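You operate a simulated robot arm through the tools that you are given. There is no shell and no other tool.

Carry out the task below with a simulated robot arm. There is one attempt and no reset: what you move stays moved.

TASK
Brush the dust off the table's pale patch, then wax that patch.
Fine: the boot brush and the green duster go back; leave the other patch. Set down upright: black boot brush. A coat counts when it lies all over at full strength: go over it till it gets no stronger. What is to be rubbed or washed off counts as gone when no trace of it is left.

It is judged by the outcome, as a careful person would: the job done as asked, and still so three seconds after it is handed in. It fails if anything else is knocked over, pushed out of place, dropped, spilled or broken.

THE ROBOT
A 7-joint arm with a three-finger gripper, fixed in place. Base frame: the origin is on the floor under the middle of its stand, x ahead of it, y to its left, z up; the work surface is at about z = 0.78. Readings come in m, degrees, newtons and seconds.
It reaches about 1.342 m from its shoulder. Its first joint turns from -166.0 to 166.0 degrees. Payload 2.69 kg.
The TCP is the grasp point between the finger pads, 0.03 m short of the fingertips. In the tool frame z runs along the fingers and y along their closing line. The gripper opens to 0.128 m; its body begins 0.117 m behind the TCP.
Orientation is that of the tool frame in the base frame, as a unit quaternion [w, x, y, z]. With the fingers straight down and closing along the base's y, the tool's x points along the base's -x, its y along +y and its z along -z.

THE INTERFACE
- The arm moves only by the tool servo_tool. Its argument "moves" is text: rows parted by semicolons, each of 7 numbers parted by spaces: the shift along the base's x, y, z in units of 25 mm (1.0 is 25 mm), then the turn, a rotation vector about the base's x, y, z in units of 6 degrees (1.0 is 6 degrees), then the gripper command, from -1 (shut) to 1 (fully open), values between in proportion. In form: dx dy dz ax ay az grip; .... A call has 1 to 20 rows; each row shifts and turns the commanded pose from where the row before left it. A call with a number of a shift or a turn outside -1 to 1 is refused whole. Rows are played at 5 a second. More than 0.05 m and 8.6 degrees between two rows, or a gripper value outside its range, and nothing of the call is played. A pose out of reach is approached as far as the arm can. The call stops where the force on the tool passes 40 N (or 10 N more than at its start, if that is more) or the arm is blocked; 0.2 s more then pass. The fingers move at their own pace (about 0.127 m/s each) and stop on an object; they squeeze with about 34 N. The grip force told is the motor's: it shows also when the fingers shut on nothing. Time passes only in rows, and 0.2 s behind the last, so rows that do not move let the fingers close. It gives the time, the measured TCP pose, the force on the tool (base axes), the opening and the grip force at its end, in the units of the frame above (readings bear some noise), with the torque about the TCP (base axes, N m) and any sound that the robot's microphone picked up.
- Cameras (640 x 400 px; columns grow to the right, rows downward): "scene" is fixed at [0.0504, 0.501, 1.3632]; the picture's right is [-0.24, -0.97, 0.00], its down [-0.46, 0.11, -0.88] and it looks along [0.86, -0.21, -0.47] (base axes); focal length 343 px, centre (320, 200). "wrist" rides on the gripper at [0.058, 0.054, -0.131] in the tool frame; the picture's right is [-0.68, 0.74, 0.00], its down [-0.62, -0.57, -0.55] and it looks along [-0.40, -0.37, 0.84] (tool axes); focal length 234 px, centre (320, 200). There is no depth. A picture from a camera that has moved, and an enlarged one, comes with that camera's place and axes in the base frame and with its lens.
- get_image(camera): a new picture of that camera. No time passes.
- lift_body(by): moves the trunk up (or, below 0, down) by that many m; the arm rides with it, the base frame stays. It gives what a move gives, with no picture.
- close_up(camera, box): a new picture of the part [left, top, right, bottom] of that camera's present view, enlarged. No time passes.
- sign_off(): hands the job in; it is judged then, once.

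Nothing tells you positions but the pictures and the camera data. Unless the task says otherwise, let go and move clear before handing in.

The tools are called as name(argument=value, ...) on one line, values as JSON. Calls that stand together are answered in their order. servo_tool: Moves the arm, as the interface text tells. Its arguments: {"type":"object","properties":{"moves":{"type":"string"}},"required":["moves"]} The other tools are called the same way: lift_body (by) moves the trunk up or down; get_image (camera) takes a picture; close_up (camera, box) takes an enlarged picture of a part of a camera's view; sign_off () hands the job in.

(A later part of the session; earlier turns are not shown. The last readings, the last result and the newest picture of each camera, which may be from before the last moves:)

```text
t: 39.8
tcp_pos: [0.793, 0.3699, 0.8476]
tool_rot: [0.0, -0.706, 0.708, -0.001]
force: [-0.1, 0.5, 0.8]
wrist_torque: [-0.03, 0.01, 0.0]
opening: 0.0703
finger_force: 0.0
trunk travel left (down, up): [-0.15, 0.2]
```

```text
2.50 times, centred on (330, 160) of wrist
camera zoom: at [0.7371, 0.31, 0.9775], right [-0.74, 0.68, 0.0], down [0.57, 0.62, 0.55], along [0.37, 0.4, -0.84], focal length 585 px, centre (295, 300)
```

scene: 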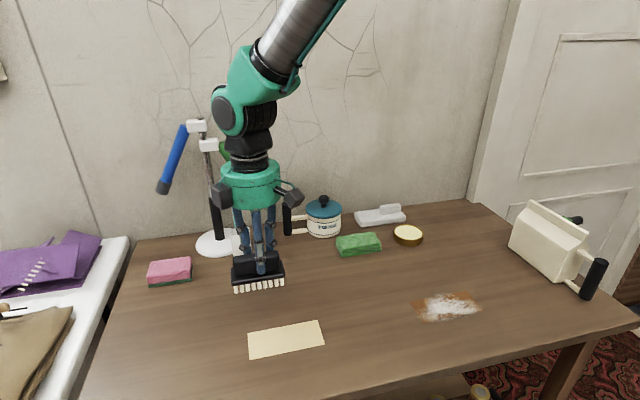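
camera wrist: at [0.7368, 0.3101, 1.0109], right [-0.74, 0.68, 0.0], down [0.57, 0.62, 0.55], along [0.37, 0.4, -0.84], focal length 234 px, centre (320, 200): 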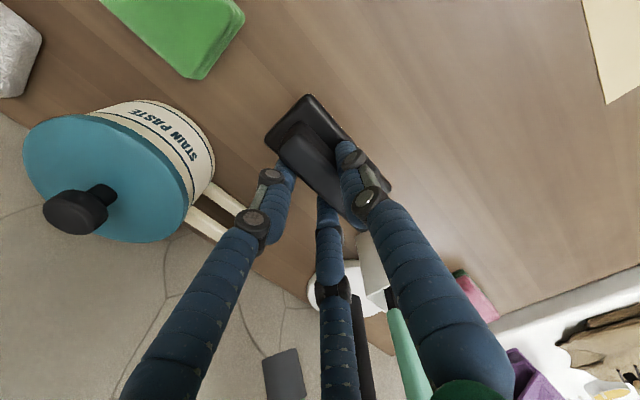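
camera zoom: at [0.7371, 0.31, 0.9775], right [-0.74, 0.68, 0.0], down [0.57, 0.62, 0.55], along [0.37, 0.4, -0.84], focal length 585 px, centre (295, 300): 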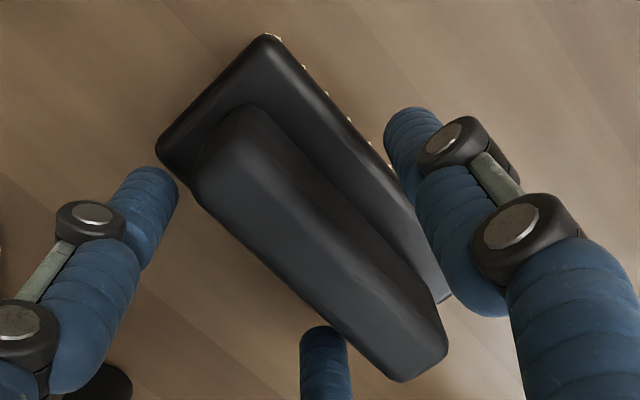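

The brush stands upright and is released. I'll raise clear and compare with the original view, since the brush may have shifted slightly when I first gripped it.

servo_tool(moves="0 0 0.3 0 0 0 0.1; 0 0 1 0 0 0 0.1; 0 0 1 0 0 0 0.1; 0 0 1 0 0 0 0.1; 0 0 1 0 0 0 0.1; 0 0 0 0 0 0 0.1")

close_up(camera="scene", box=[270, 220, 330, 270])

get_image(camera="wrist")

```text
t: 41.2
tcp_pos: [0.7885, 0.3696, 0.9578]
tool_rot: [0.0, 0.708, -0.707, 0.001]
force: [-0.1, 0.0, 0.0]
wrist_torque: [0.01, -0.05, 0.01]
opening: 0.0705
finger_force: 0.0
trunk travel left (down, up): [-0.15, 0.2]
```

```text
8.00 times, centred on (300, 245) of scene
camera zoom: at [0.0504, 0.501, 1.3632], right [-0.24, -0.97, 0.0], down [-0.46, 0.11, -0.88], along [0.86, -0.21, -0.47], focal length 2744 px, centre (480, -160)
```

zoom: 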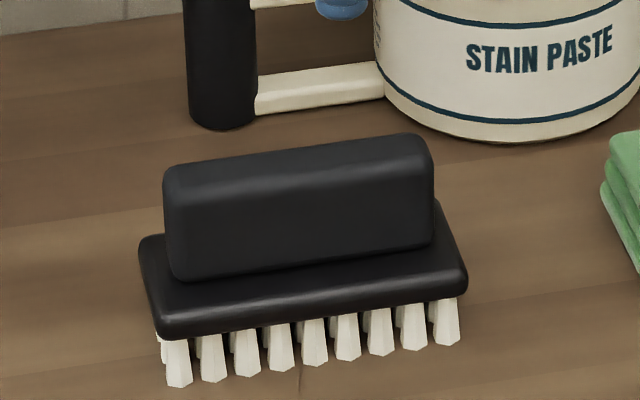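

```text
taken
camera wrist: at [0.734, 0.3091, 1.0867], right [-0.74, 0.68, 0.0], down [0.57, 0.62, 0.55], along [0.37, 0.4, -0.84], focal length 234 px, centre (320, 200)
```

wrist: 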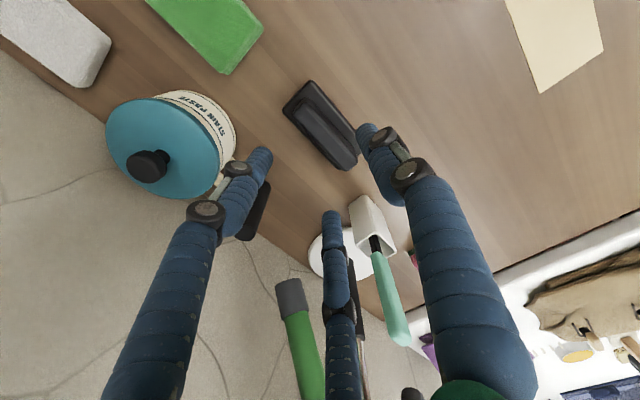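

The brush stands about 13 mm too near and 7 mm too far left compared with the original. I'll regrip it in the same pose and correct that.

servo_tool(moves="0 0 -1 0 0 0 0.1; 0 0 -1 0 0 0 0.1; 0 0 -1 0 0 0 0.1; 0 0 -0.8 0 0 0 0.1; 0 0 -0.45 0 0 0 0.1; 0 0 0 0 0 0 -0.2; 0 0 0 0 0 0 -0.4; 0 0 0 0 0 0 -0.6; 0 0 0 0 0 0 -1; 0 0 0 0 0 0 -1; 0 0 0 0 0 0 -1")

close_up(camera="scene", box=[270, 220, 330, 270])

```text
t: 43.6
tcp_pos: [0.7905, 0.3684, 0.8484]
tool_rot: [0.0, 0.707, -0.707, 0.0]
force: [-0.8, -0.8, 0.5]
wrist_torque: [-0.02, 0.02, 0.01]
opening: 0.0329
finger_force: 33.8
trunk travel left (down, up): [-0.15, 0.2]
```

```text
8.00 times, centred on (300, 245) of scene
camera zoom: at [0.0504, 0.501, 1.3632], right [-0.24, -0.97, 0.0], down [-0.46, 0.11, -0.88], along [0.86, -0.21, -0.47], focal length 2744 px, centre (480, -160)
```

zoom: 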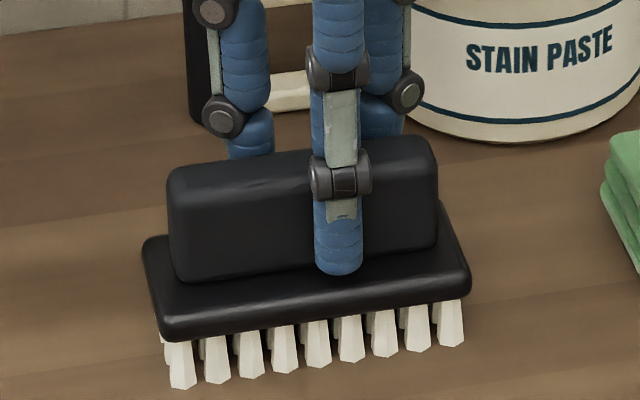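

servo_tool(moves="0 0 0.2 0 0 0 -1; 0.3 -0.11 0 0 0 0 -1; 0.28 -0.11 0 0 0 0 -1; 0 0 0 0 0 0 -1; 0 0 -0.1 0 0 0 -1; 0 0 -0.1 0 0 0 -1; 0 0 0 0 0 0 -1")

close_up(camera="scene", box=[270, 220, 330, 270])

```text
t: 45.2
tcp_pos: [0.8061, 0.3626, 0.8493]
tool_rot: [0.0, -0.707, 0.707, 0.0]
force: [0.3, 0.3, -2.3]
wrist_torque: [0.01, -0.01, -0.03]
opening: 0.0327
finger_force: 33.8
trunk travel left (down, up): [-0.15, 0.2]
```

```text
8.00 times, centred on (300, 245) of scene
camera zoom: at [0.0504, 0.501, 1.3632], right [-0.24, -0.97, 0.0], down [-0.46, 0.11, -0.88], along [0.86, -0.21, -0.47], focal length 2744 px, centre (480, -160)
```

zoom: 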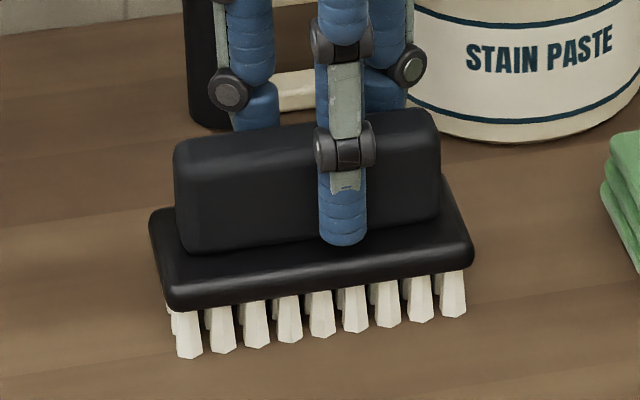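

The brush matches the original view now. Lower the last bit to contact and release.

servo_tool(moves="0 0 -0.05 0 0 0 -1; 0 0 0 0 0 0 -1")

```text
t: 45.8
tcp_pos: [0.8061, 0.3626, 0.8463]
tool_rot: [0.0, 0.707, -0.707, 0.001]
force: [1.1, -2.1, 7.5]
wrist_torque: [-0.19, 0.24, 0.05]
opening: 0.0328
finger_force: 34.4
trunk travel left (down, up): [-0.15, 0.2]
```

servo_tool(moves="0 0 0 0 0 0 -0.4; 0 0 0 0 0 0 -0.25; 0 0 0 0 0 0 -0.1; 0 0 0 0 0 0 -0.1; 0 0 0.3 0 0 0 -0.1; 0 0 0.8 0 0 0 -0.1; 0 0 1 0 0 0 -0.1; 0 0 1 0 0 0 -0.1; 0 0 1 0 0 0 -0.1; 0 0 0 0 0 0 -0.1")

close_up(camera="scene", box=[270, 220, 330, 270])

get_image(camera="wrist")

```text
t: 48.0
tcp_pos: [0.8032, 0.3617, 0.9503]
tool_rot: [-0.001, -0.707, 0.707, -0.001]
force: [1.0, 0.4, 0.8]
wrist_torque: [0.03, -0.03, -0.02]
opening: 0.0579
finger_force: 0.0
trunk travel left (down, up): [-0.15, 0.2]
```

```text
8.00 times, centred on (300, 245) of scene
camera zoom: at [0.0504, 0.501, 1.3632], right [-0.24, -0.97, 0.0], down [-0.46, 0.11, -0.88], along [0.86, -0.21, -0.47], focal length 2744 px, centre (480, -160)
```

zoom: 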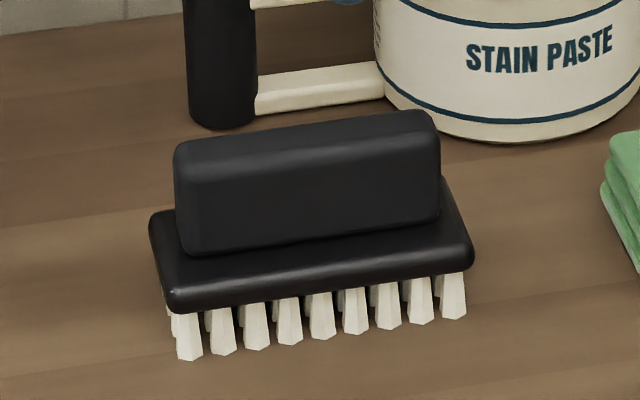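

```text
taken
camera wrist: at [0.7485, 0.3027, 1.0798], right [-0.74, 0.68, 0.0], down [0.56, 0.62, 0.55], along [0.37, 0.4, -0.84], focal length 234 px, centre (320, 200)
```

wrist: 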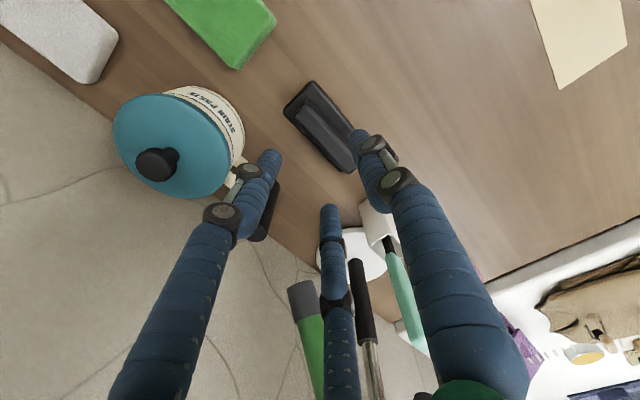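

The brush is back within a couple of millimetres, upright. Next I move over the green duster with a wider opening and look down at it.

servo_tool(moves="0 0 0.8 0 0 0 -0.1; 0 -0.6 0 0 0 0 -0.1; 0 -1 0 0 0 0 0; 0 -1 0 0 0 0 0.2; 0 -1 0 0 0 0 0.4; 0 -1 0 0 0 0 0.5; 0 -1 0 0 0 0 0.5; 0 -1 0 0 0 0 0.5; 0 0 -0.5 0 0 0 0.5; 0 0 0 0 0 0 0.5")

get_image(camera="wrist")

close_up(camera="scene", box=[290, 150, 430, 270])

```text
t: 50.2
tcp_pos: [0.8055, 0.1976, 0.9572]
tool_rot: [0.001, 0.708, -0.706, 0.0]
force: [-0.5, -0.3, -1.1]
wrist_torque: [-0.02, 0.0, 0.01]
opening: 0.0961
finger_force: 0.0
trunk travel left (down, up): [-0.15, 0.2]
```

```text
taken
camera wrist: at [0.7504, 0.1376, 1.0863], right [-0.74, 0.68, 0.0], down [0.57, 0.62, 0.55], along [0.37, 0.4, -0.84], focal length 234 px, centre (320, 200)
```

wrist: 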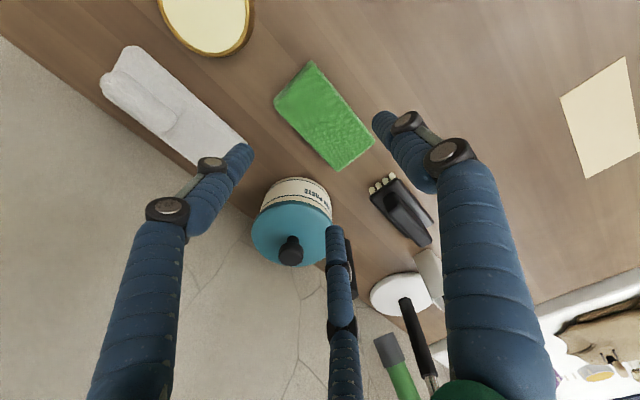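

```text
3.33 times, centred on (360, 210) of scene
camera zoom: at [0.0504, 0.501, 1.3632], right [-0.24, -0.97, 0.0], down [-0.46, 0.11, -0.88], along [0.86, -0.21, -0.47], focal length 1144 px, centre (187, 167)
```

zoom: 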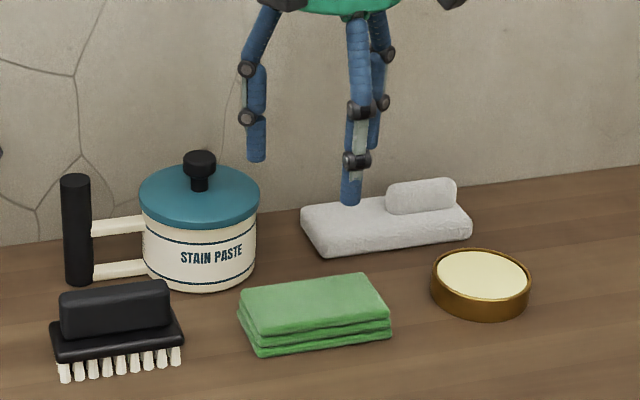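

The duster centre is about (0.798, 0.196), roughly 57 × 111 mm, aligned with the axes. I'll descend part way with fingers straddling it and check.

servo_tool(moves="0.1 -0.05 -1 0 0 0 0.5; 0 0 -1 0 0 0 0.5; 0 0 -1 0 0 0 0.5; 0 0 -1 0 0 0 0.5; 0 0 -0.4 0 0 0 0.5; 0 0 0 0 0 0 0.5")

close_up(camera="wrist", box=[200, 40, 440, 260])

close_up(camera="scene", box=[310, 180, 410, 270])

```text
t: 51.6
tcp_pos: [0.8089, 0.198, 0.8469]
tool_rot: [0.0, -0.706, 0.708, 0.0]
force: [0.7, 0.3, -0.6]
wrist_torque: [-0.01, 0.0, 0.0]
opening: 0.096
finger_force: 0.0
trunk travel left (down, up): [-0.15, 0.2]
```

```text
1.82 times, centred on (320, 150) of wrist
camera zoom: at [0.7535, 0.1384, 0.977], right [-0.74, 0.68, 0.0], down [0.57, 0.62, 0.55], along [0.37, 0.4, -0.84], focal length 426 px, centre (320, 291)
```

zoom: 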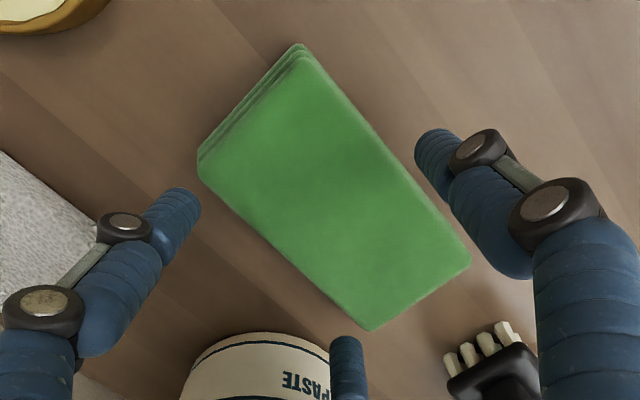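

```text
4.44 times, centred on (360, 225) of scene
camera zoom: at [0.0504, 0.501, 1.3632], right [-0.24, -0.97, 0.0], down [-0.46, 0.11, -0.88], along [0.86, -0.21, -0.47], focal length 1525 px, centre (142, 89)
```

zoom: 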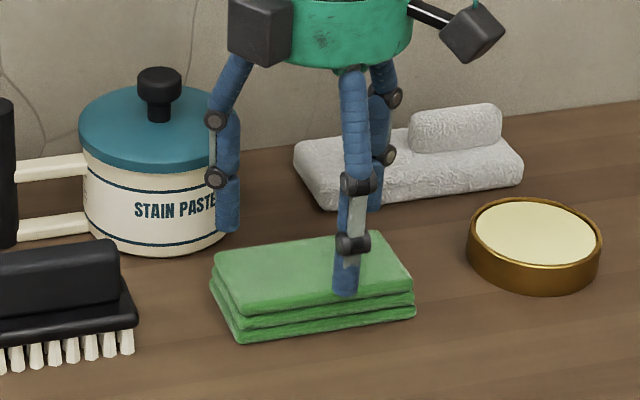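

The duster is centred between the fingers. I'll narrow the opening a bit (to stay clear of the pot), descend so the tips end about 8 mm above the table, and check.

servo_tool(moves="0 0 0 0 0 0 0.3; 0 0 0 0 0 0 0.3; 0 0 -0.6 0 0 0 0.3; 0 0 -0.55 0 0 0 0.3; 0 0 0 0 0 0 0.3")

close_up(camera="wrist", box=[200, 40, 440, 260])

close_up(camera="scene", box=[310, 180, 410, 270])

```text
t: 52.6
tcp_pos: [0.8171, 0.1994, 0.8355]
tool_rot: [-0.007, 0.707, -0.707, 0.005]
force: [0.4, -1.3, 18.8]
wrist_torque: [-0.32, -0.42, 0.12]
opening: 0.0936
finger_force: 6.8
trunk travel left (down, up): [-0.15, 0.2]
stopped in row 4: the force on the tool passed its limit at 46 N (the readings are from after the stop); the commanded pose is now the measured one
```

```text
1.82 times, centred on (320, 150) of wrist
camera zoom: at [0.7594, 0.1389, 0.9641], right [-0.74, 0.68, -0.01], down [0.56, 0.61, 0.56], along [0.39, 0.41, -0.83], focal length 426 px, centre (320, 291)
```

zoom: 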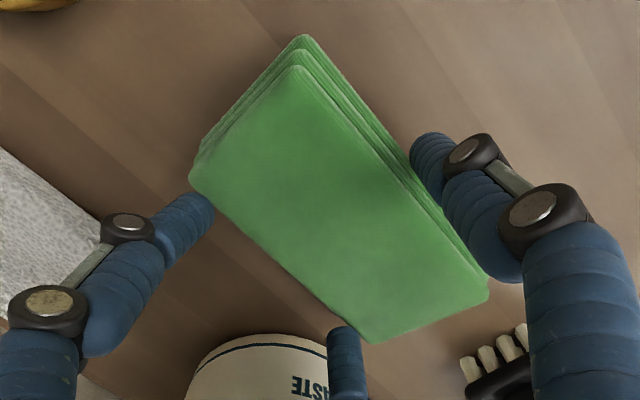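

```text
4.44 times, centred on (360, 225) of scene
camera zoom: at [0.0504, 0.501, 1.3632], right [-0.24, -0.97, 0.0], down [-0.46, 0.11, -0.88], along [0.86, -0.21, -0.47], focal length 1525 px, centre (142, 89)
```

zoom: 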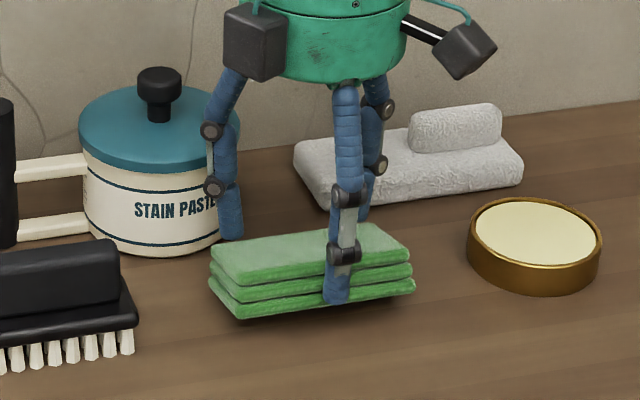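

The descent stopped on contact: the rear finger pair seems to have landed on the duster's back edge and tipped it slightly. I'll back straight up a little and look.

servo_tool(moves="0 0 0.2 0 0 0 0.5; 0 0 0.3 0 0 0 0.5; 0 0 0.5 0 0 0 0.5; 0 0 0 0 0 0 0.5")

close_up(camera="wrist", box=[200, 40, 440, 260])

close_up(camera="scene", box=[310, 180, 410, 270])

```text
t: 53.6
tcp_pos: [0.8139, 0.1996, 0.8565]
tool_rot: [0.005, -0.707, 0.707, -0.004]
force: [0.2, -0.1, -0.4]
wrist_torque: [-0.02, -0.02, 0.01]
opening: 0.0961
finger_force: 0.1
trunk travel left (down, up): [-0.15, 0.2]
```

```text
1.82 times, centred on (320, 150) of wrist
camera zoom: at [0.7575, 0.1394, 0.9857], right [-0.74, 0.68, -0.01], down [0.56, 0.61, 0.56], along [0.38, 0.41, -0.83], focal length 426 px, centre (320, 291)
```

zoom: 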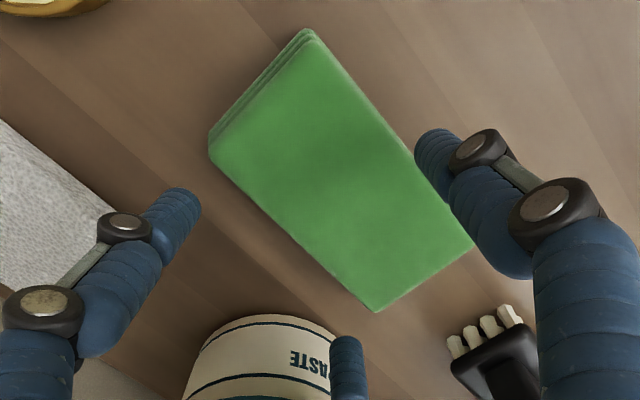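

```text
4.44 times, centred on (360, 225) of scene
camera zoom: at [0.0504, 0.501, 1.3632], right [-0.24, -0.97, 0.0], down [-0.46, 0.11, -0.88], along [0.86, -0.21, -0.47], focal length 1525 px, centre (142, 89)
```

zoom: 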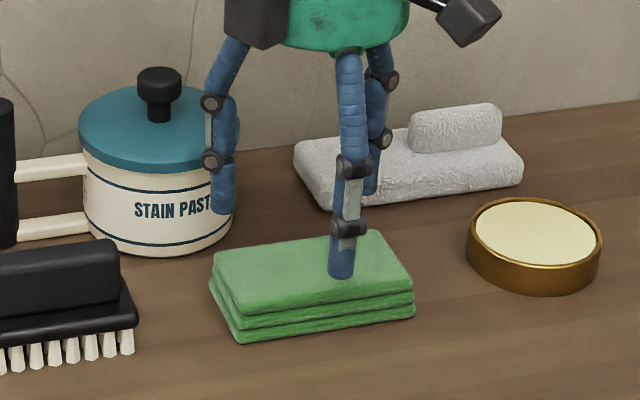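

The duster settled flat in its original place. The fingertips curl inward so the true tip gap is narrower than the opening reading; I'll open wider, shift slightly away from the pot, level the tool and descend in small steps.

servo_tool(moves="0 -0.4 0 0 0.12 0 0.6; -0.04 0 0 0 0 0 0.68; 0 0 -0.3 0 0 0 0.68; 0 0 0 0 0 0 0.68")

close_up(camera="wrist", box=[200, 40, 440, 260])

close_up(camera="scene", box=[310, 180, 410, 270])

```text
t: 54.6
tcp_pos: [0.8145, 0.1888, 0.8499]
tool_rot: [-0.001, 0.708, -0.706, 0.0]
force: [-0.5, 0.0, -0.3]
wrist_torque: [0.0, 0.05, 0.02]
opening: 0.1076
finger_force: 0.0
trunk travel left (down, up): [-0.15, 0.2]
```

```text
1.82 times, centred on (320, 150) of wrist
camera zoom: at [0.7588, 0.1286, 0.9797], right [-0.74, 0.68, 0.0], down [0.57, 0.61, 0.55], along [0.37, 0.41, -0.84], focal length 426 px, centre (320, 291)
```

zoom: 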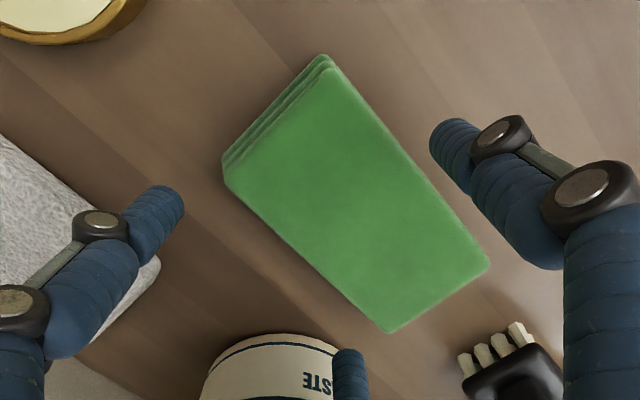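

```text
4.44 times, centred on (360, 225) of scene
camera zoom: at [0.0504, 0.501, 1.3632], right [-0.24, -0.97, 0.0], down [-0.46, 0.11, -0.88], along [0.86, -0.21, -0.47], focal length 1525 px, centre (142, 89)
```

zoom: 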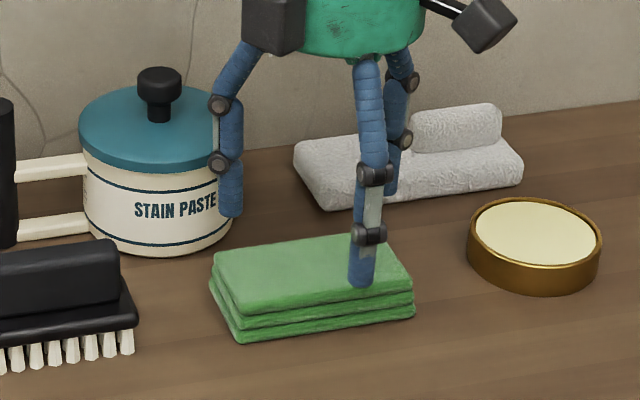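

Clearances look fine on both sides now. Descend in small steps.

servo_tool(moves="0 0 -0.4 0 0 0 0.68; 0 0 -0.4 0 0 0 0.68; 0 0 0 0 0 0 0.68")

close_up(camera="wrist", box=[200, 40, 440, 260])

```text
t: 55.4
tcp_pos: [0.814, 0.1894, 0.8293]
tool_rot: [0.001, -0.707, 0.707, 0.0]
force: [-0.2, -0.1, -0.4]
wrist_torque: [-0.01, -0.03, -0.03]
opening: 0.1074
finger_force: 0.0
trunk travel left (down, up): [-0.15, 0.2]
```

```text
1.82 times, centred on (320, 150) of wrist
camera zoom: at [0.7591, 0.1285, 0.9587], right [-0.74, 0.68, 0.0], down [0.57, 0.61, 0.55], along [0.37, 0.41, -0.84], focal length 426 px, centre (320, 291)
```

zoom: 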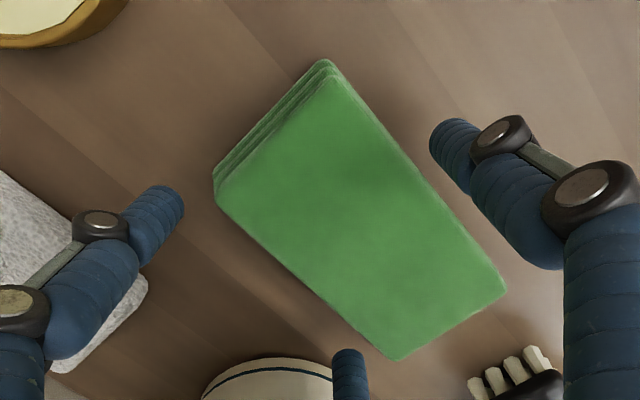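

Still clear. Descend to grip height and close gently, then firmly.

servo_tool(moves="0 0 -0.45 0 0 0 0.68; 0 0 0 0 0 0 0.4; 0 0 0 0 0 0 0.2; 0 0 0 0 0 0 0; 0 0 0 0 0 0 -0.2; 0 0 0 0 0 0 -0.2")

close_up(camera="wrist", box=[200, 40, 440, 260])

close_up(camera="scene", box=[310, 180, 410, 270])

```text
t: 56.8
tcp_pos: [0.8129, 0.189, 0.8186]
tool_rot: [0.0, 0.707, -0.707, -0.001]
force: [-0.7, -0.6, 0.6]
wrist_torque: [-0.01, 0.04, 0.0]
opening: 0.0909
finger_force: 33.9
trunk travel left (down, up): [-0.15, 0.2]
```

```text
1.82 times, centred on (320, 150) of wrist
camera zoom: at [0.7583, 0.1285, 0.9478], right [-0.74, 0.68, 0.0], down [0.57, 0.61, 0.55], along [0.37, 0.41, -0.84], focal length 426 px, centre (320, 291)
```

zoom: 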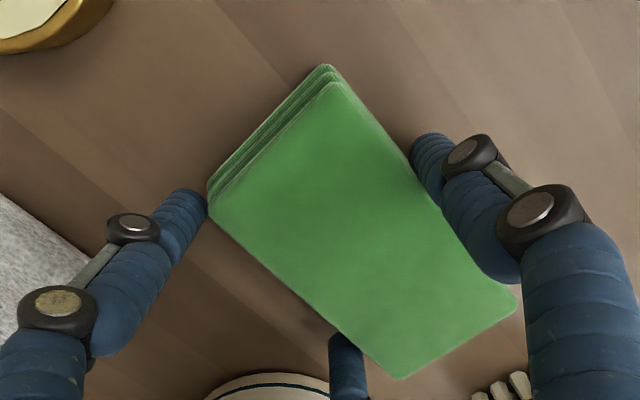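

```text
4.44 times, centred on (360, 225) of scene
camera zoom: at [0.0504, 0.501, 1.3632], right [-0.24, -0.97, 0.0], down [-0.46, 0.11, -0.88], along [0.86, -0.21, -0.47], focal length 1525 px, centre (142, 89)
```

zoom: 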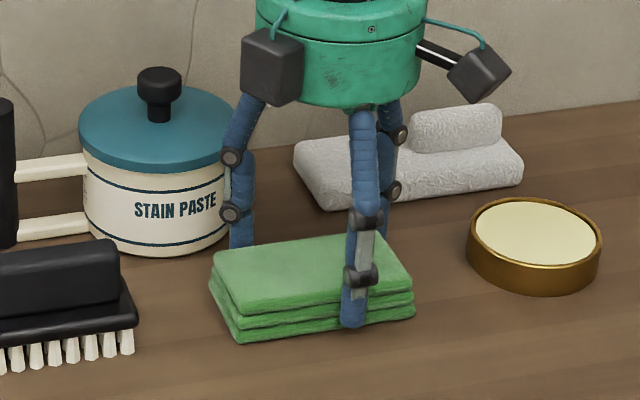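

The grip holds, but one of the rear fingers sits right at the duster's end corner because I shifted sideways. I'll reopen, move 8 mm back toward the duster's centre, and regrip.

servo_tool(moves="0 0 0 0 0 0 0.5; 0 0 0 0 0 0 0.6; 0 0.33 0 0 0 0 0.6; 0 0 0 0 0 0 0.45; 0 0 0 0 0 0 0.3; 0 0 0 0 0 0 0; 0 0 0 0 0 0 -1; 0 0 0 0 0 0 -1")

close_up(camera="wrist", box=[200, 40, 440, 260])

close_up(camera="scene", box=[310, 180, 410, 270])

```text
t: 58.6
tcp_pos: [0.8138, 0.1972, 0.8189]
tool_rot: [0.001, -0.707, 0.707, 0.0]
force: [-1.6, -0.4, 3.3]
wrist_torque: [-0.05, 0.19, -0.05]
opening: 0.091
finger_force: 33.6
trunk travel left (down, up): [-0.15, 0.2]
```

```text
1.82 times, centred on (320, 150) of wrist
camera zoom: at [0.7587, 0.1364, 0.9477], right [-0.74, 0.68, 0.0], down [0.57, 0.61, 0.55], along [0.37, 0.41, -0.84], focal length 426 px, centre (320, 291)
```

zoom: 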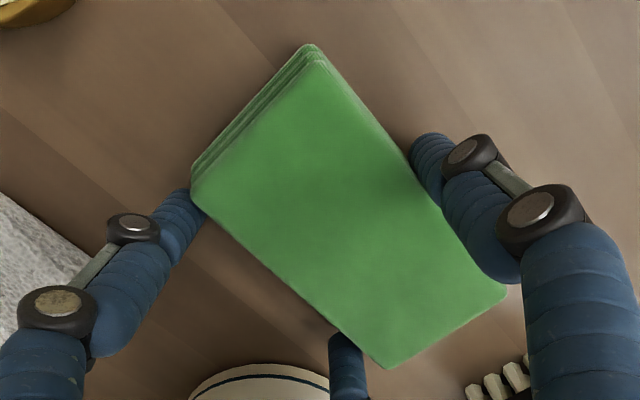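

```text
4.44 times, centred on (360, 225) of scene
camera zoom: at [0.0504, 0.501, 1.3632], right [-0.24, -0.97, 0.0], down [-0.46, 0.11, -0.88], along [0.86, -0.21, -0.47], focal length 1525 px, centre (142, 89)
```

zoom: 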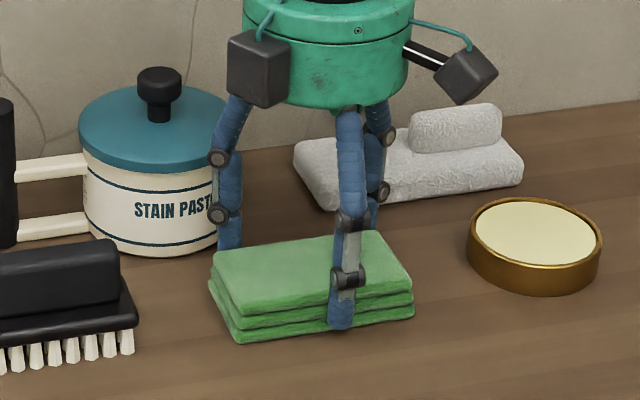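

Now the fingers hold the duster centrally. Lift it gently and check.

servo_tool(moves="0 0 0.2 0 0 0 -1; 0 0 0.4 0 0 0 -1; 0 0 0.8 0 0 0 -1; 0 0 1 0 0 0 -1; 0 0 1 0 0 0 -1; 0 0 0 0 0 0 -1")

get_image(camera="wrist")

close_up(camera="scene", box=[310, 140, 430, 260])

```text
t: 60.0
tcp_pos: [0.8145, 0.1975, 0.9036]
tool_rot: [0.001, -0.707, 0.707, 0.001]
force: [-0.7, 0.3, 0.0]
wrist_torque: [0.02, -0.02, 0.02]
opening: 0.0912
finger_force: 33.8
trunk travel left (down, up): [-0.15, 0.2]
```

```text
taken
camera wrist: at [0.759, 0.1372, 1.0331], right [-0.74, 0.68, 0.0], down [0.57, 0.61, 0.55], along [0.37, 0.41, -0.84], focal length 234 px, centre (320, 200)
```

wrist: 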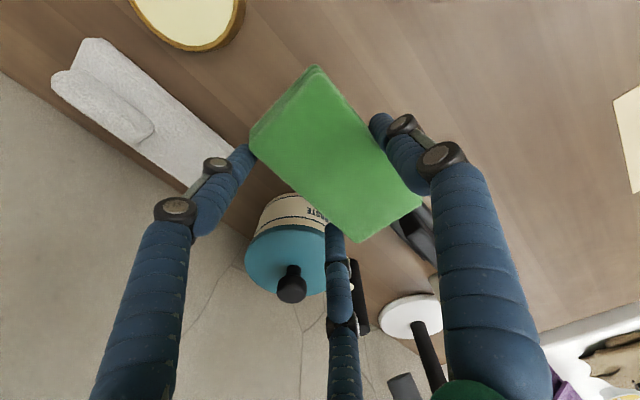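

```text
3.33 times, centred on (370, 200) of scene
camera zoom: at [0.0504, 0.501, 1.3632], right [-0.24, -0.97, 0.0], down [-0.46, 0.11, -0.88], along [0.86, -0.21, -0.47], focal length 1144 px, centre (153, 200)
```

zoom: 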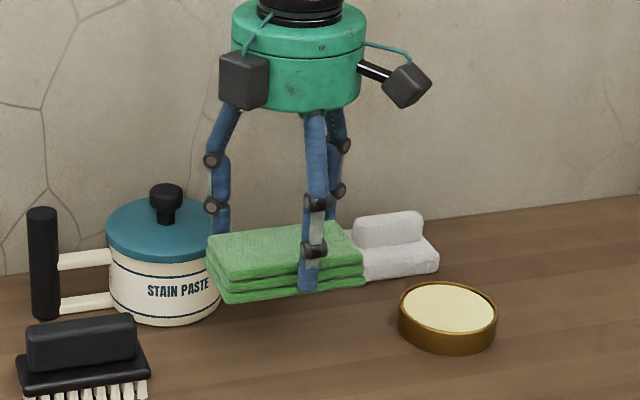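

The duster is held level, its bottom about 39 mm below the TCP. I'll carry it over the wax tin and look.

servo_tool(moves="0 -0.5 0.3 0 0 0 -1; 0 -1 0 0 0 0 -1; 0 -1 0 0 0 0 -1; 0 -1 0 0 0 0 -1; 0 -0.5 0 0 0 0 -1; 0 0 0 0 0 0 -1")

get_image(camera="wrist")

close_up(camera="scene", box=[330, 140, 450, 260])

```text
t: 61.4
tcp_pos: [0.8129, 0.0957, 0.9091]
tool_rot: [-0.001, 0.707, -0.707, -0.001]
force: [0.7, 0.1, -1.2]
wrist_torque: [0.03, 0.0, -0.02]
opening: 0.0913
finger_force: 33.7
trunk travel left (down, up): [-0.15, 0.2]
```

```text
taken
camera wrist: at [0.7573, 0.036, 1.0391], right [-0.74, 0.68, 0.0], down [0.57, 0.61, 0.55], along [0.37, 0.41, -0.84], focal length 234 px, centre (320, 200)
```

wrist: 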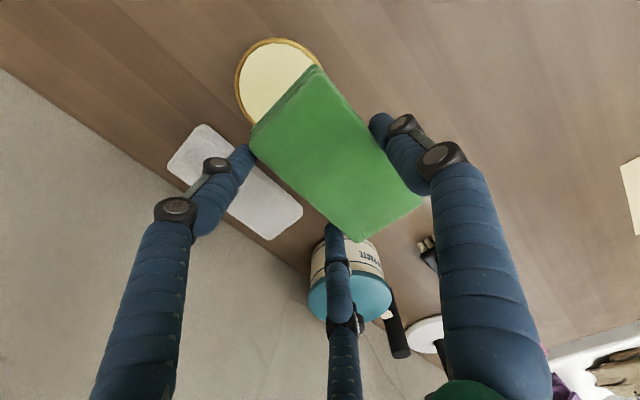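

```text
3.33 times, centred on (390, 200) of scene
camera zoom: at [0.0504, 0.501, 1.3632], right [-0.24, -0.97, 0.0], down [-0.46, 0.11, -0.88], along [0.86, -0.21, -0.47], focal length 1144 px, centre (87, 200)
```

zoom: 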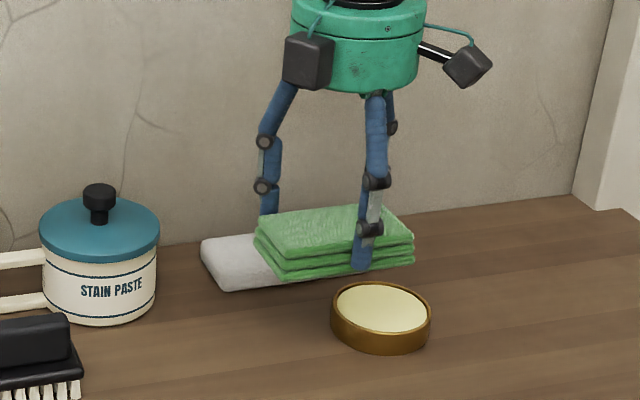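

The tin's centre is at about (0.808, 0.038), radius about 42 mm. I'll position the duster centrally above it and descend to just above the wax.

servo_tool(moves="0.2 -1 0 0 0 0 -1; 0.2 -1 0 0 0 0 -1; 0 -0.15 -0.5 0 0 0 -1; 0 0 -1 0 0 0 -1; 0 0 -0.7 0 0 0 -1; 0 0 0 0 0 0 -1")

close_up(camera="scene", box=[350, 180, 450, 270])

get_image(camera="wrist")

```text
t: 62.8
tcp_pos: [0.8242, 0.0404, 0.855]
tool_rot: [-0.001, 0.707, -0.707, -0.001]
force: [1.5, -1.1, -0.8]
wrist_torque: [0.0, -0.01, 0.0]
opening: 0.0912
finger_force: 34.6
trunk travel left (down, up): [-0.15, 0.2]
```

```text
4.44 times, centred on (400, 225) of scene
camera zoom: at [0.0504, 0.501, 1.3632], right [-0.24, -0.97, 0.0], down [-0.46, 0.11, -0.88], along [0.86, -0.21, -0.47], focal length 1525 px, centre (-36, 89)
```

zoom: 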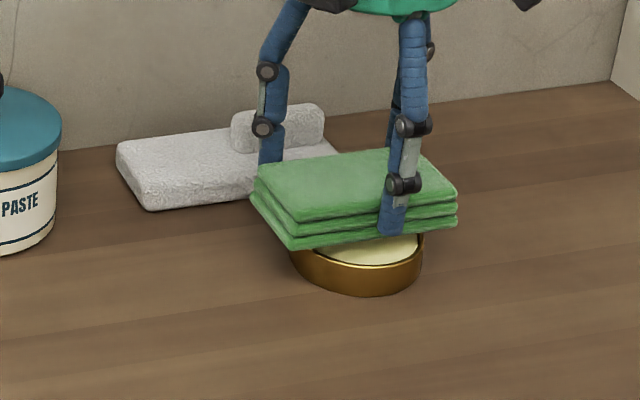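

```text
taken
camera wrist: at [0.7687, -0.0179, 0.9848], right [-0.74, 0.68, 0.0], down [0.57, 0.61, 0.55], along [0.37, 0.41, -0.84], focal length 234 px, centre (320, 200)
```

wrist: 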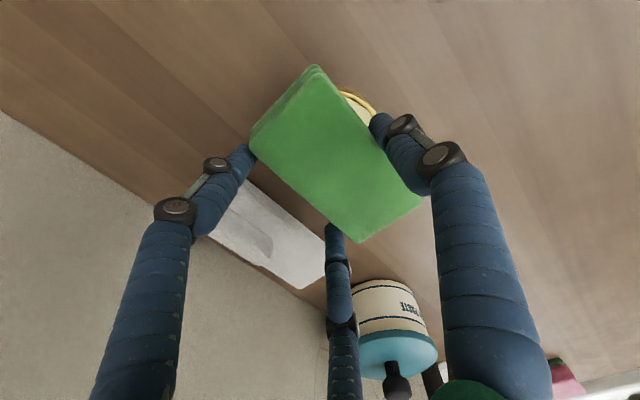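

The duster is just above the wax. I'll nudge it to centre and lower until it presses lightly.

servo_tool(moves="-0.1 0.2 -0.2 0 0 0 -1; 0 0 -0.15 0 0 0 -1; 0 0 -0.1 0 0 0 -1; 0 0 0 0 0 0 -1")

```text
t: 63.8
tcp_pos: [0.821, 0.0483, 0.8446]
tool_rot: [0.0, -0.707, 0.708, 0.001]
force: [-0.2, 0.2, -0.1]
wrist_torque: [0.01, -0.02, -0.01]
opening: 0.0915
finger_force: 33.7
trunk travel left (down, up): [-0.15, 0.2]
```

servo_tool(moves="0 0 -0.1 0 0 0 -1; 0 0 0 0 0 0 -1")

close_up(camera="scene", box=[350, 180, 450, 270])

```text
t: 64.4
tcp_pos: [0.8209, 0.0482, 0.8425]
tool_rot: [-0.001, 0.707, -0.707, -0.002]
force: [-0.1, 0.3, -1.2]
wrist_torque: [0.01, 0.0, -0.01]
opening: 0.0911
finger_force: 34.4
trunk travel left (down, up): [-0.15, 0.2]
```

```text
4.44 times, centred on (400, 225) of scene
camera zoom: at [0.0504, 0.501, 1.3632], right [-0.24, -0.97, 0.0], down [-0.46, 0.11, -0.88], along [0.86, -0.21, -0.47], focal length 1525 px, centre (-36, 89)
```

zoom: 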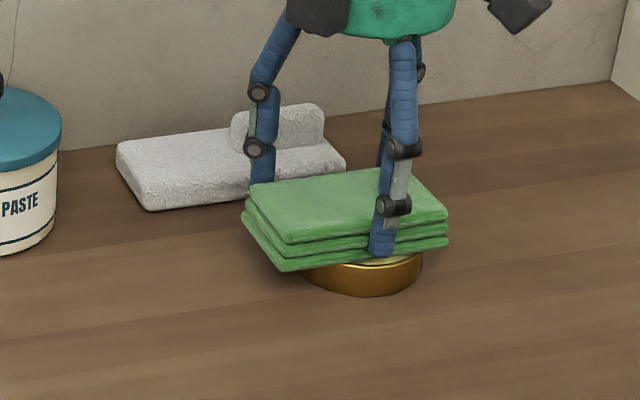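

servo_tool(moves="0 0 -0.08 0 0 0 -1; 0 0 0 0 0 0 -1")

```text
t: 65.0
tcp_pos: [0.8207, 0.0478, 0.8394]
tool_rot: [-0.001, 0.707, -0.707, -0.001]
force: [-0.1, -0.8, 0.7]
wrist_torque: [0.0, 0.03, -0.02]
opening: 0.0912
finger_force: 33.9
trunk travel left (down, up): [-0.15, 0.2]
```

servo_tool(moves="0 0 -0.08 0 0 0 -1; 0 0 0 0 0 0 -1")

```text
t: 65.6
tcp_pos: [0.821, 0.0471, 0.8396]
tool_rot: [-0.002, 0.708, -0.707, -0.001]
force: [-5.5, -0.5, 14.1]
wrist_torque: [0.06, 0.51, 0.06]
opening: 0.0913
finger_force: 34.0
trunk travel left (down, up): [-0.15, 0.2]
```

Pressed with 14 N on the wax. Hold briefly, then lift and check that the tin stayed put.

servo_tool(moves="0 0 -0.03 0 0 0 -1; 0 0 0 0 0 0 -1; 0 0 0 0 0 0 -1; 0 0 0 0 0 0 -1; 0 0 0.3 0 0 0 -1; 0 0 0.8 0 0 0 -1; 0 0 1 0 0 0 -1; 0 0 1 0 0 0 -1; 0 0 0 0 0 0 -1")

close_up(camera="scene", box=[350, 150, 450, 260])

get_image(camera="wrist")

```text
t: 67.6
tcp_pos: [0.8216, 0.0467, 0.9166]
tool_rot: [0.0, 0.707, -0.707, 0.0]
force: [-0.2, -0.7, 0.0]
wrist_torque: [-0.01, -0.04, 0.02]
opening: 0.0915
finger_force: 34.1
trunk travel left (down, up): [-0.15, 0.2]
```

```text
3.64 times, centred on (400, 205) of scene
camera zoom: at [0.0504, 0.501, 1.3632], right [-0.24, -0.97, 0.0], down [-0.46, 0.11, -0.88], along [0.86, -0.21, -0.47], focal length 1248 px, centre (29, 182)
```

zoom: 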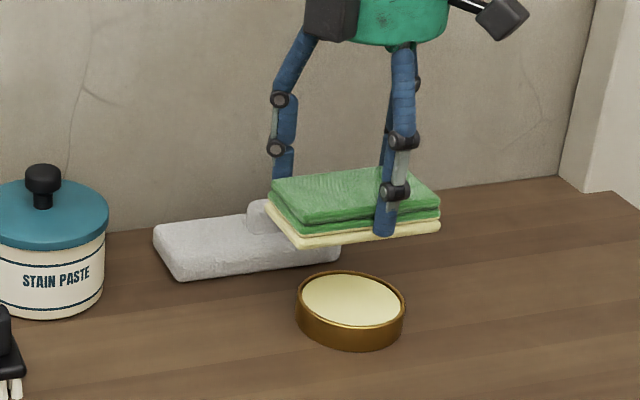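

```text
taken
camera wrist: at [0.7664, -0.013, 1.0451], right [-0.74, 0.68, 0.0], down [0.57, 0.61, 0.55], along [0.37, 0.41, -0.84], focal length 234 px, centre (320, 200)
```

wrist: 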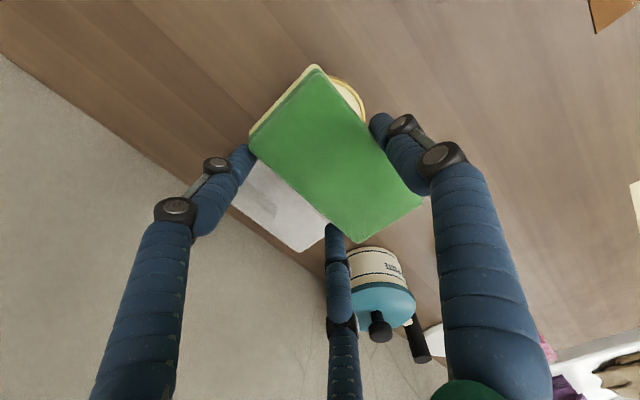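

The duster's bottom layer is now coated with wax and the tin hasn't moved. I'll carry it at height over to the pale patch.

servo_tool(moves="-0.5 0.3 0.3 0 0 0 -1; -0.9 0.6 0 0 0 0 -1; -0.9 0.6 0 0 0 0 -1; -0.9 0.6 0 0 0 0 -1; -0.6 1 0 0 0 0 -1; -0.5 1 0 0 0 0 -1; -0.5 1 0 0 0 0 -1; -0.5 1 0 0 0 0 -1; -0.5 1 0 0 0 0 -1; -0.5 1 0 0 0 0 -1; -0.5 1 0 0 0 0 -1; -0.5 1 0 0 0 0 -1; -0.5 1 0 0 0 0 -1; -0.5 1 0 0 0 0 -1; -0.5 1 0 0 0 0 -1; -0.5 1 0 0 0 0 -1; -0.5 1 0 0 0 0 -1; -0.5 0.8 0 0 0 0 -1; -0.3 0.5 0 0 0 0 -1; 0 0 0 0 0 0 -1")

get_image(camera="scene")

get_image(camera="wrist")

```text
t: 71.8
tcp_pos: [0.5551, 0.4596, 0.9208]
tool_rot: [0.001, -0.707, 0.707, 0.001]
force: [-0.6, 0.7, -0.5]
wrist_torque: [-0.06, 0.0, 0.03]
opening: 0.0911
finger_force: 33.8
trunk travel left (down, up): [-0.15, 0.2]
```

```text
taken
```

scene: 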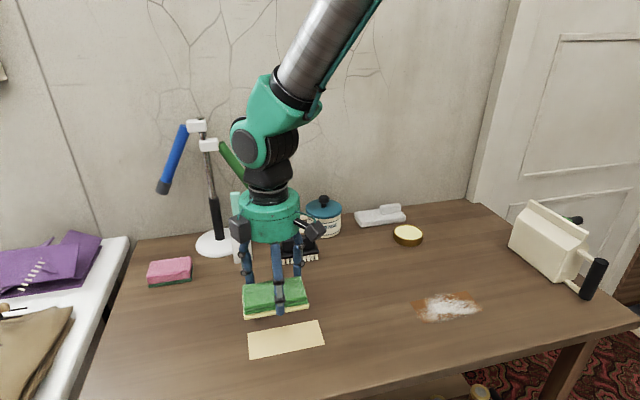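

```text
taken
camera wrist: at [0.4996, 0.4001, 1.051], right [-0.74, 0.68, 0.0], down [0.57, 0.61, 0.55], along [0.37, 0.41, -0.84], focal length 234 px, centre (320, 200)
```

wrist: 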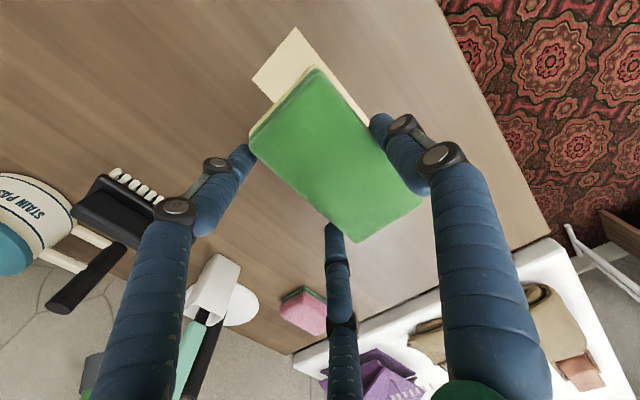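

I'm above the patch. Lower the waxed duster onto it in stages.

servo_tool(moves="0 0 -0.8 0 0 0 -1; 0 0 -1 0 0 0 -1; 0 0 -1 0 0 0 -1; 0 0 -0.6 0 0 0 -1; 0 0 0 0 0 0 -1")

close_up(camera="scene", box=[220, 270, 340, 370])

close_up(camera="wrist", box=[200, 20, 440, 250])

```text
t: 73.0
tcp_pos: [0.5572, 0.4592, 0.8364]
tool_rot: [0.0, -0.707, 0.707, 0.001]
force: [-0.3, 0.3, -0.7]
wrist_torque: [-0.02, -0.01, 0.01]
opening: 0.0912
finger_force: 33.9
trunk travel left (down, up): [-0.15, 0.2]
```

```text
4.00 times, centred on (280, 320) of scene
camera zoom: at [0.0504, 0.501, 1.3632], right [-0.24, -0.97, 0.0], down [-0.46, 0.11, -0.88], along [0.86, -0.21, -0.47], focal length 1372 px, centre (480, -280)
```

zoom: 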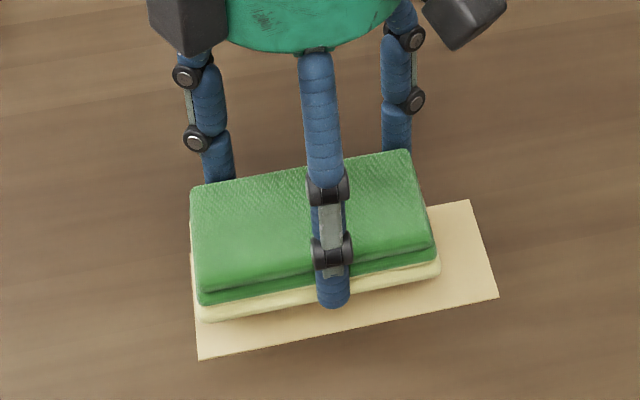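

```text
1.74 times, centred on (320, 135) of wrist
camera zoom: at [0.5019, 0.3987, 0.9656], right [-0.74, 0.68, 0.0], down [0.57, 0.61, 0.55], along [0.37, 0.41, -0.84], focal length 407 px, centre (320, 313)
```

zoom: 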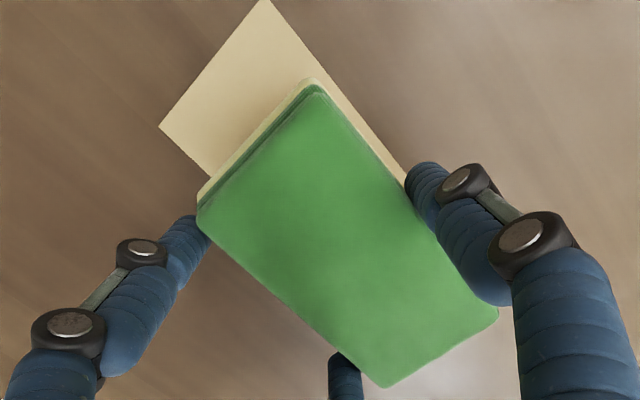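

The duster is nearly over the patch; I'll centre it (−12 mm in y, −2 mm in x) and lower to contact.

servo_tool(moves="-0.1 -0.5 -0.2 0 0 0 -1; 0 0 -0.2 0 0 0 -1; 0 0 -0.1 0 0 0 -1; 0 0 -0.1 0 0 0 -1; 0 0 0 0 0 0 -1")

```text
t: 74.2
tcp_pos: [0.5535, 0.4454, 0.8204]
tool_rot: [0.0, -0.707, 0.707, 0.001]
force: [0.5, 1.3, -0.5]
wrist_torque: [-0.01, -0.02, -0.05]
opening: 0.0913
finger_force: 33.6
trunk travel left (down, up): [-0.15, 0.2]
```

servo_tool(moves="0 0 -0.08 0 0 0 -1; 0 0 0 0 0 0 -1")

```text
t: 74.8
tcp_pos: [0.5523, 0.4451, 0.8186]
tool_rot: [0.001, -0.707, 0.707, 0.001]
force: [0.8, 1.2, -0.7]
wrist_torque: [0.01, 0.0, 0.02]
opening: 0.0912
finger_force: 34.1
trunk travel left (down, up): [-0.15, 0.2]
```

servo_tool(moves="0 0 -0.06 0 0 0 -1; 0 0 0 0 0 0 -1")

close_up(camera="scene", box=[220, 270, 340, 370])

```text
t: 75.4
tcp_pos: [0.553, 0.4466, 0.8183]
tool_rot: [-0.001, 0.707, -0.707, -0.001]
force: [-0.3, -0.1, 0.1]
wrist_torque: [0.01, -0.04, -0.02]
opening: 0.0911
finger_force: 34.0
trunk travel left (down, up): [-0.15, 0.2]
```

```text
4.00 times, centred on (280, 320) of scene
camera zoom: at [0.0504, 0.501, 1.3632], right [-0.24, -0.97, 0.0], down [-0.46, 0.11, -0.88], along [0.86, -0.21, -0.47], focal length 1372 px, centre (480, -280)
```

zoom: 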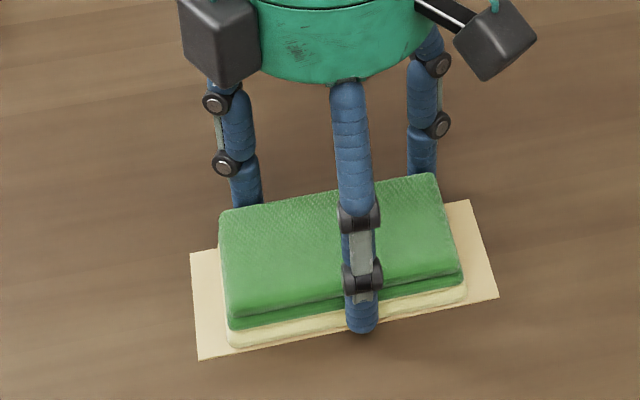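

servo_tool(moves="0 0 -0.05 0 0 0 -1; 0 0 0 0 0 0 -1")

```text
t: 76.0
tcp_pos: [0.5545, 0.4458, 0.8172]
tool_rot: [0.001, -0.707, 0.707, 0.001]
force: [-0.9, 0.1, 10.8]
wrist_torque: [-0.22, 0.58, -0.06]
opening: 0.0913
finger_force: 34.1
trunk travel left (down, up): [-0.15, 0.2]
```

Contact with 11 N. Now rub back and forth over the whole patch.

servo_tool(moves="-0.2 0.4 0 0 0 0 -1; 0 0.4 0 0 0 0 -1; 0 -0.4 0 0 0 0 -1; 0 -0.4 0 0 0 0 -1; 0 -0.4 0 0 0 0 -1; 0 -0.4 0 0 0 0 -1; 0.2 0 0 0 0 0 -1; 0.2 0 0 0 0 0 -1; 0 0.4 0 0 0 0 -1; 0 0.4 0 0 0 0 -1; 0 0.4 0 0 0 0 -1; 0 0.4 0 0 0 0 -1; -0.2 0 0 0 0 0 -1; 0 -0.4 0 0 0 0 -1; 0 -0.4 0 0 0 0 -1; 0 0 0 0 0 0 -1")

close_up(camera="scene", box=[220, 270, 340, 370])

```text
t: 79.4
tcp_pos: [0.5539, 0.4465, 0.8172]
tool_rot: [0.0, 0.707, -0.707, -0.001]
force: [-2.3, 2.9, 8.0]
wrist_torque: [0.52, 0.06, 0.03]
opening: 0.0913
finger_force: 33.9
trunk travel left (down, up): [-0.15, 0.2]
```

```text
4.00 times, centred on (280, 320) of scene
camera zoom: at [0.0504, 0.501, 1.3632], right [-0.24, -0.97, 0.0], down [-0.46, 0.11, -0.88], along [0.86, -0.21, -0.47], focal length 1372 px, centre (480, -280)
```

zoom: 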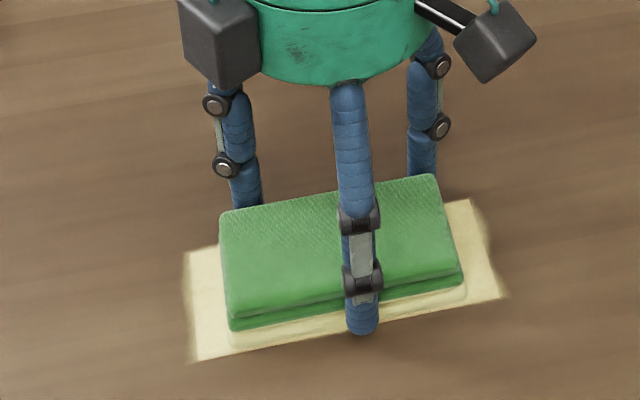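

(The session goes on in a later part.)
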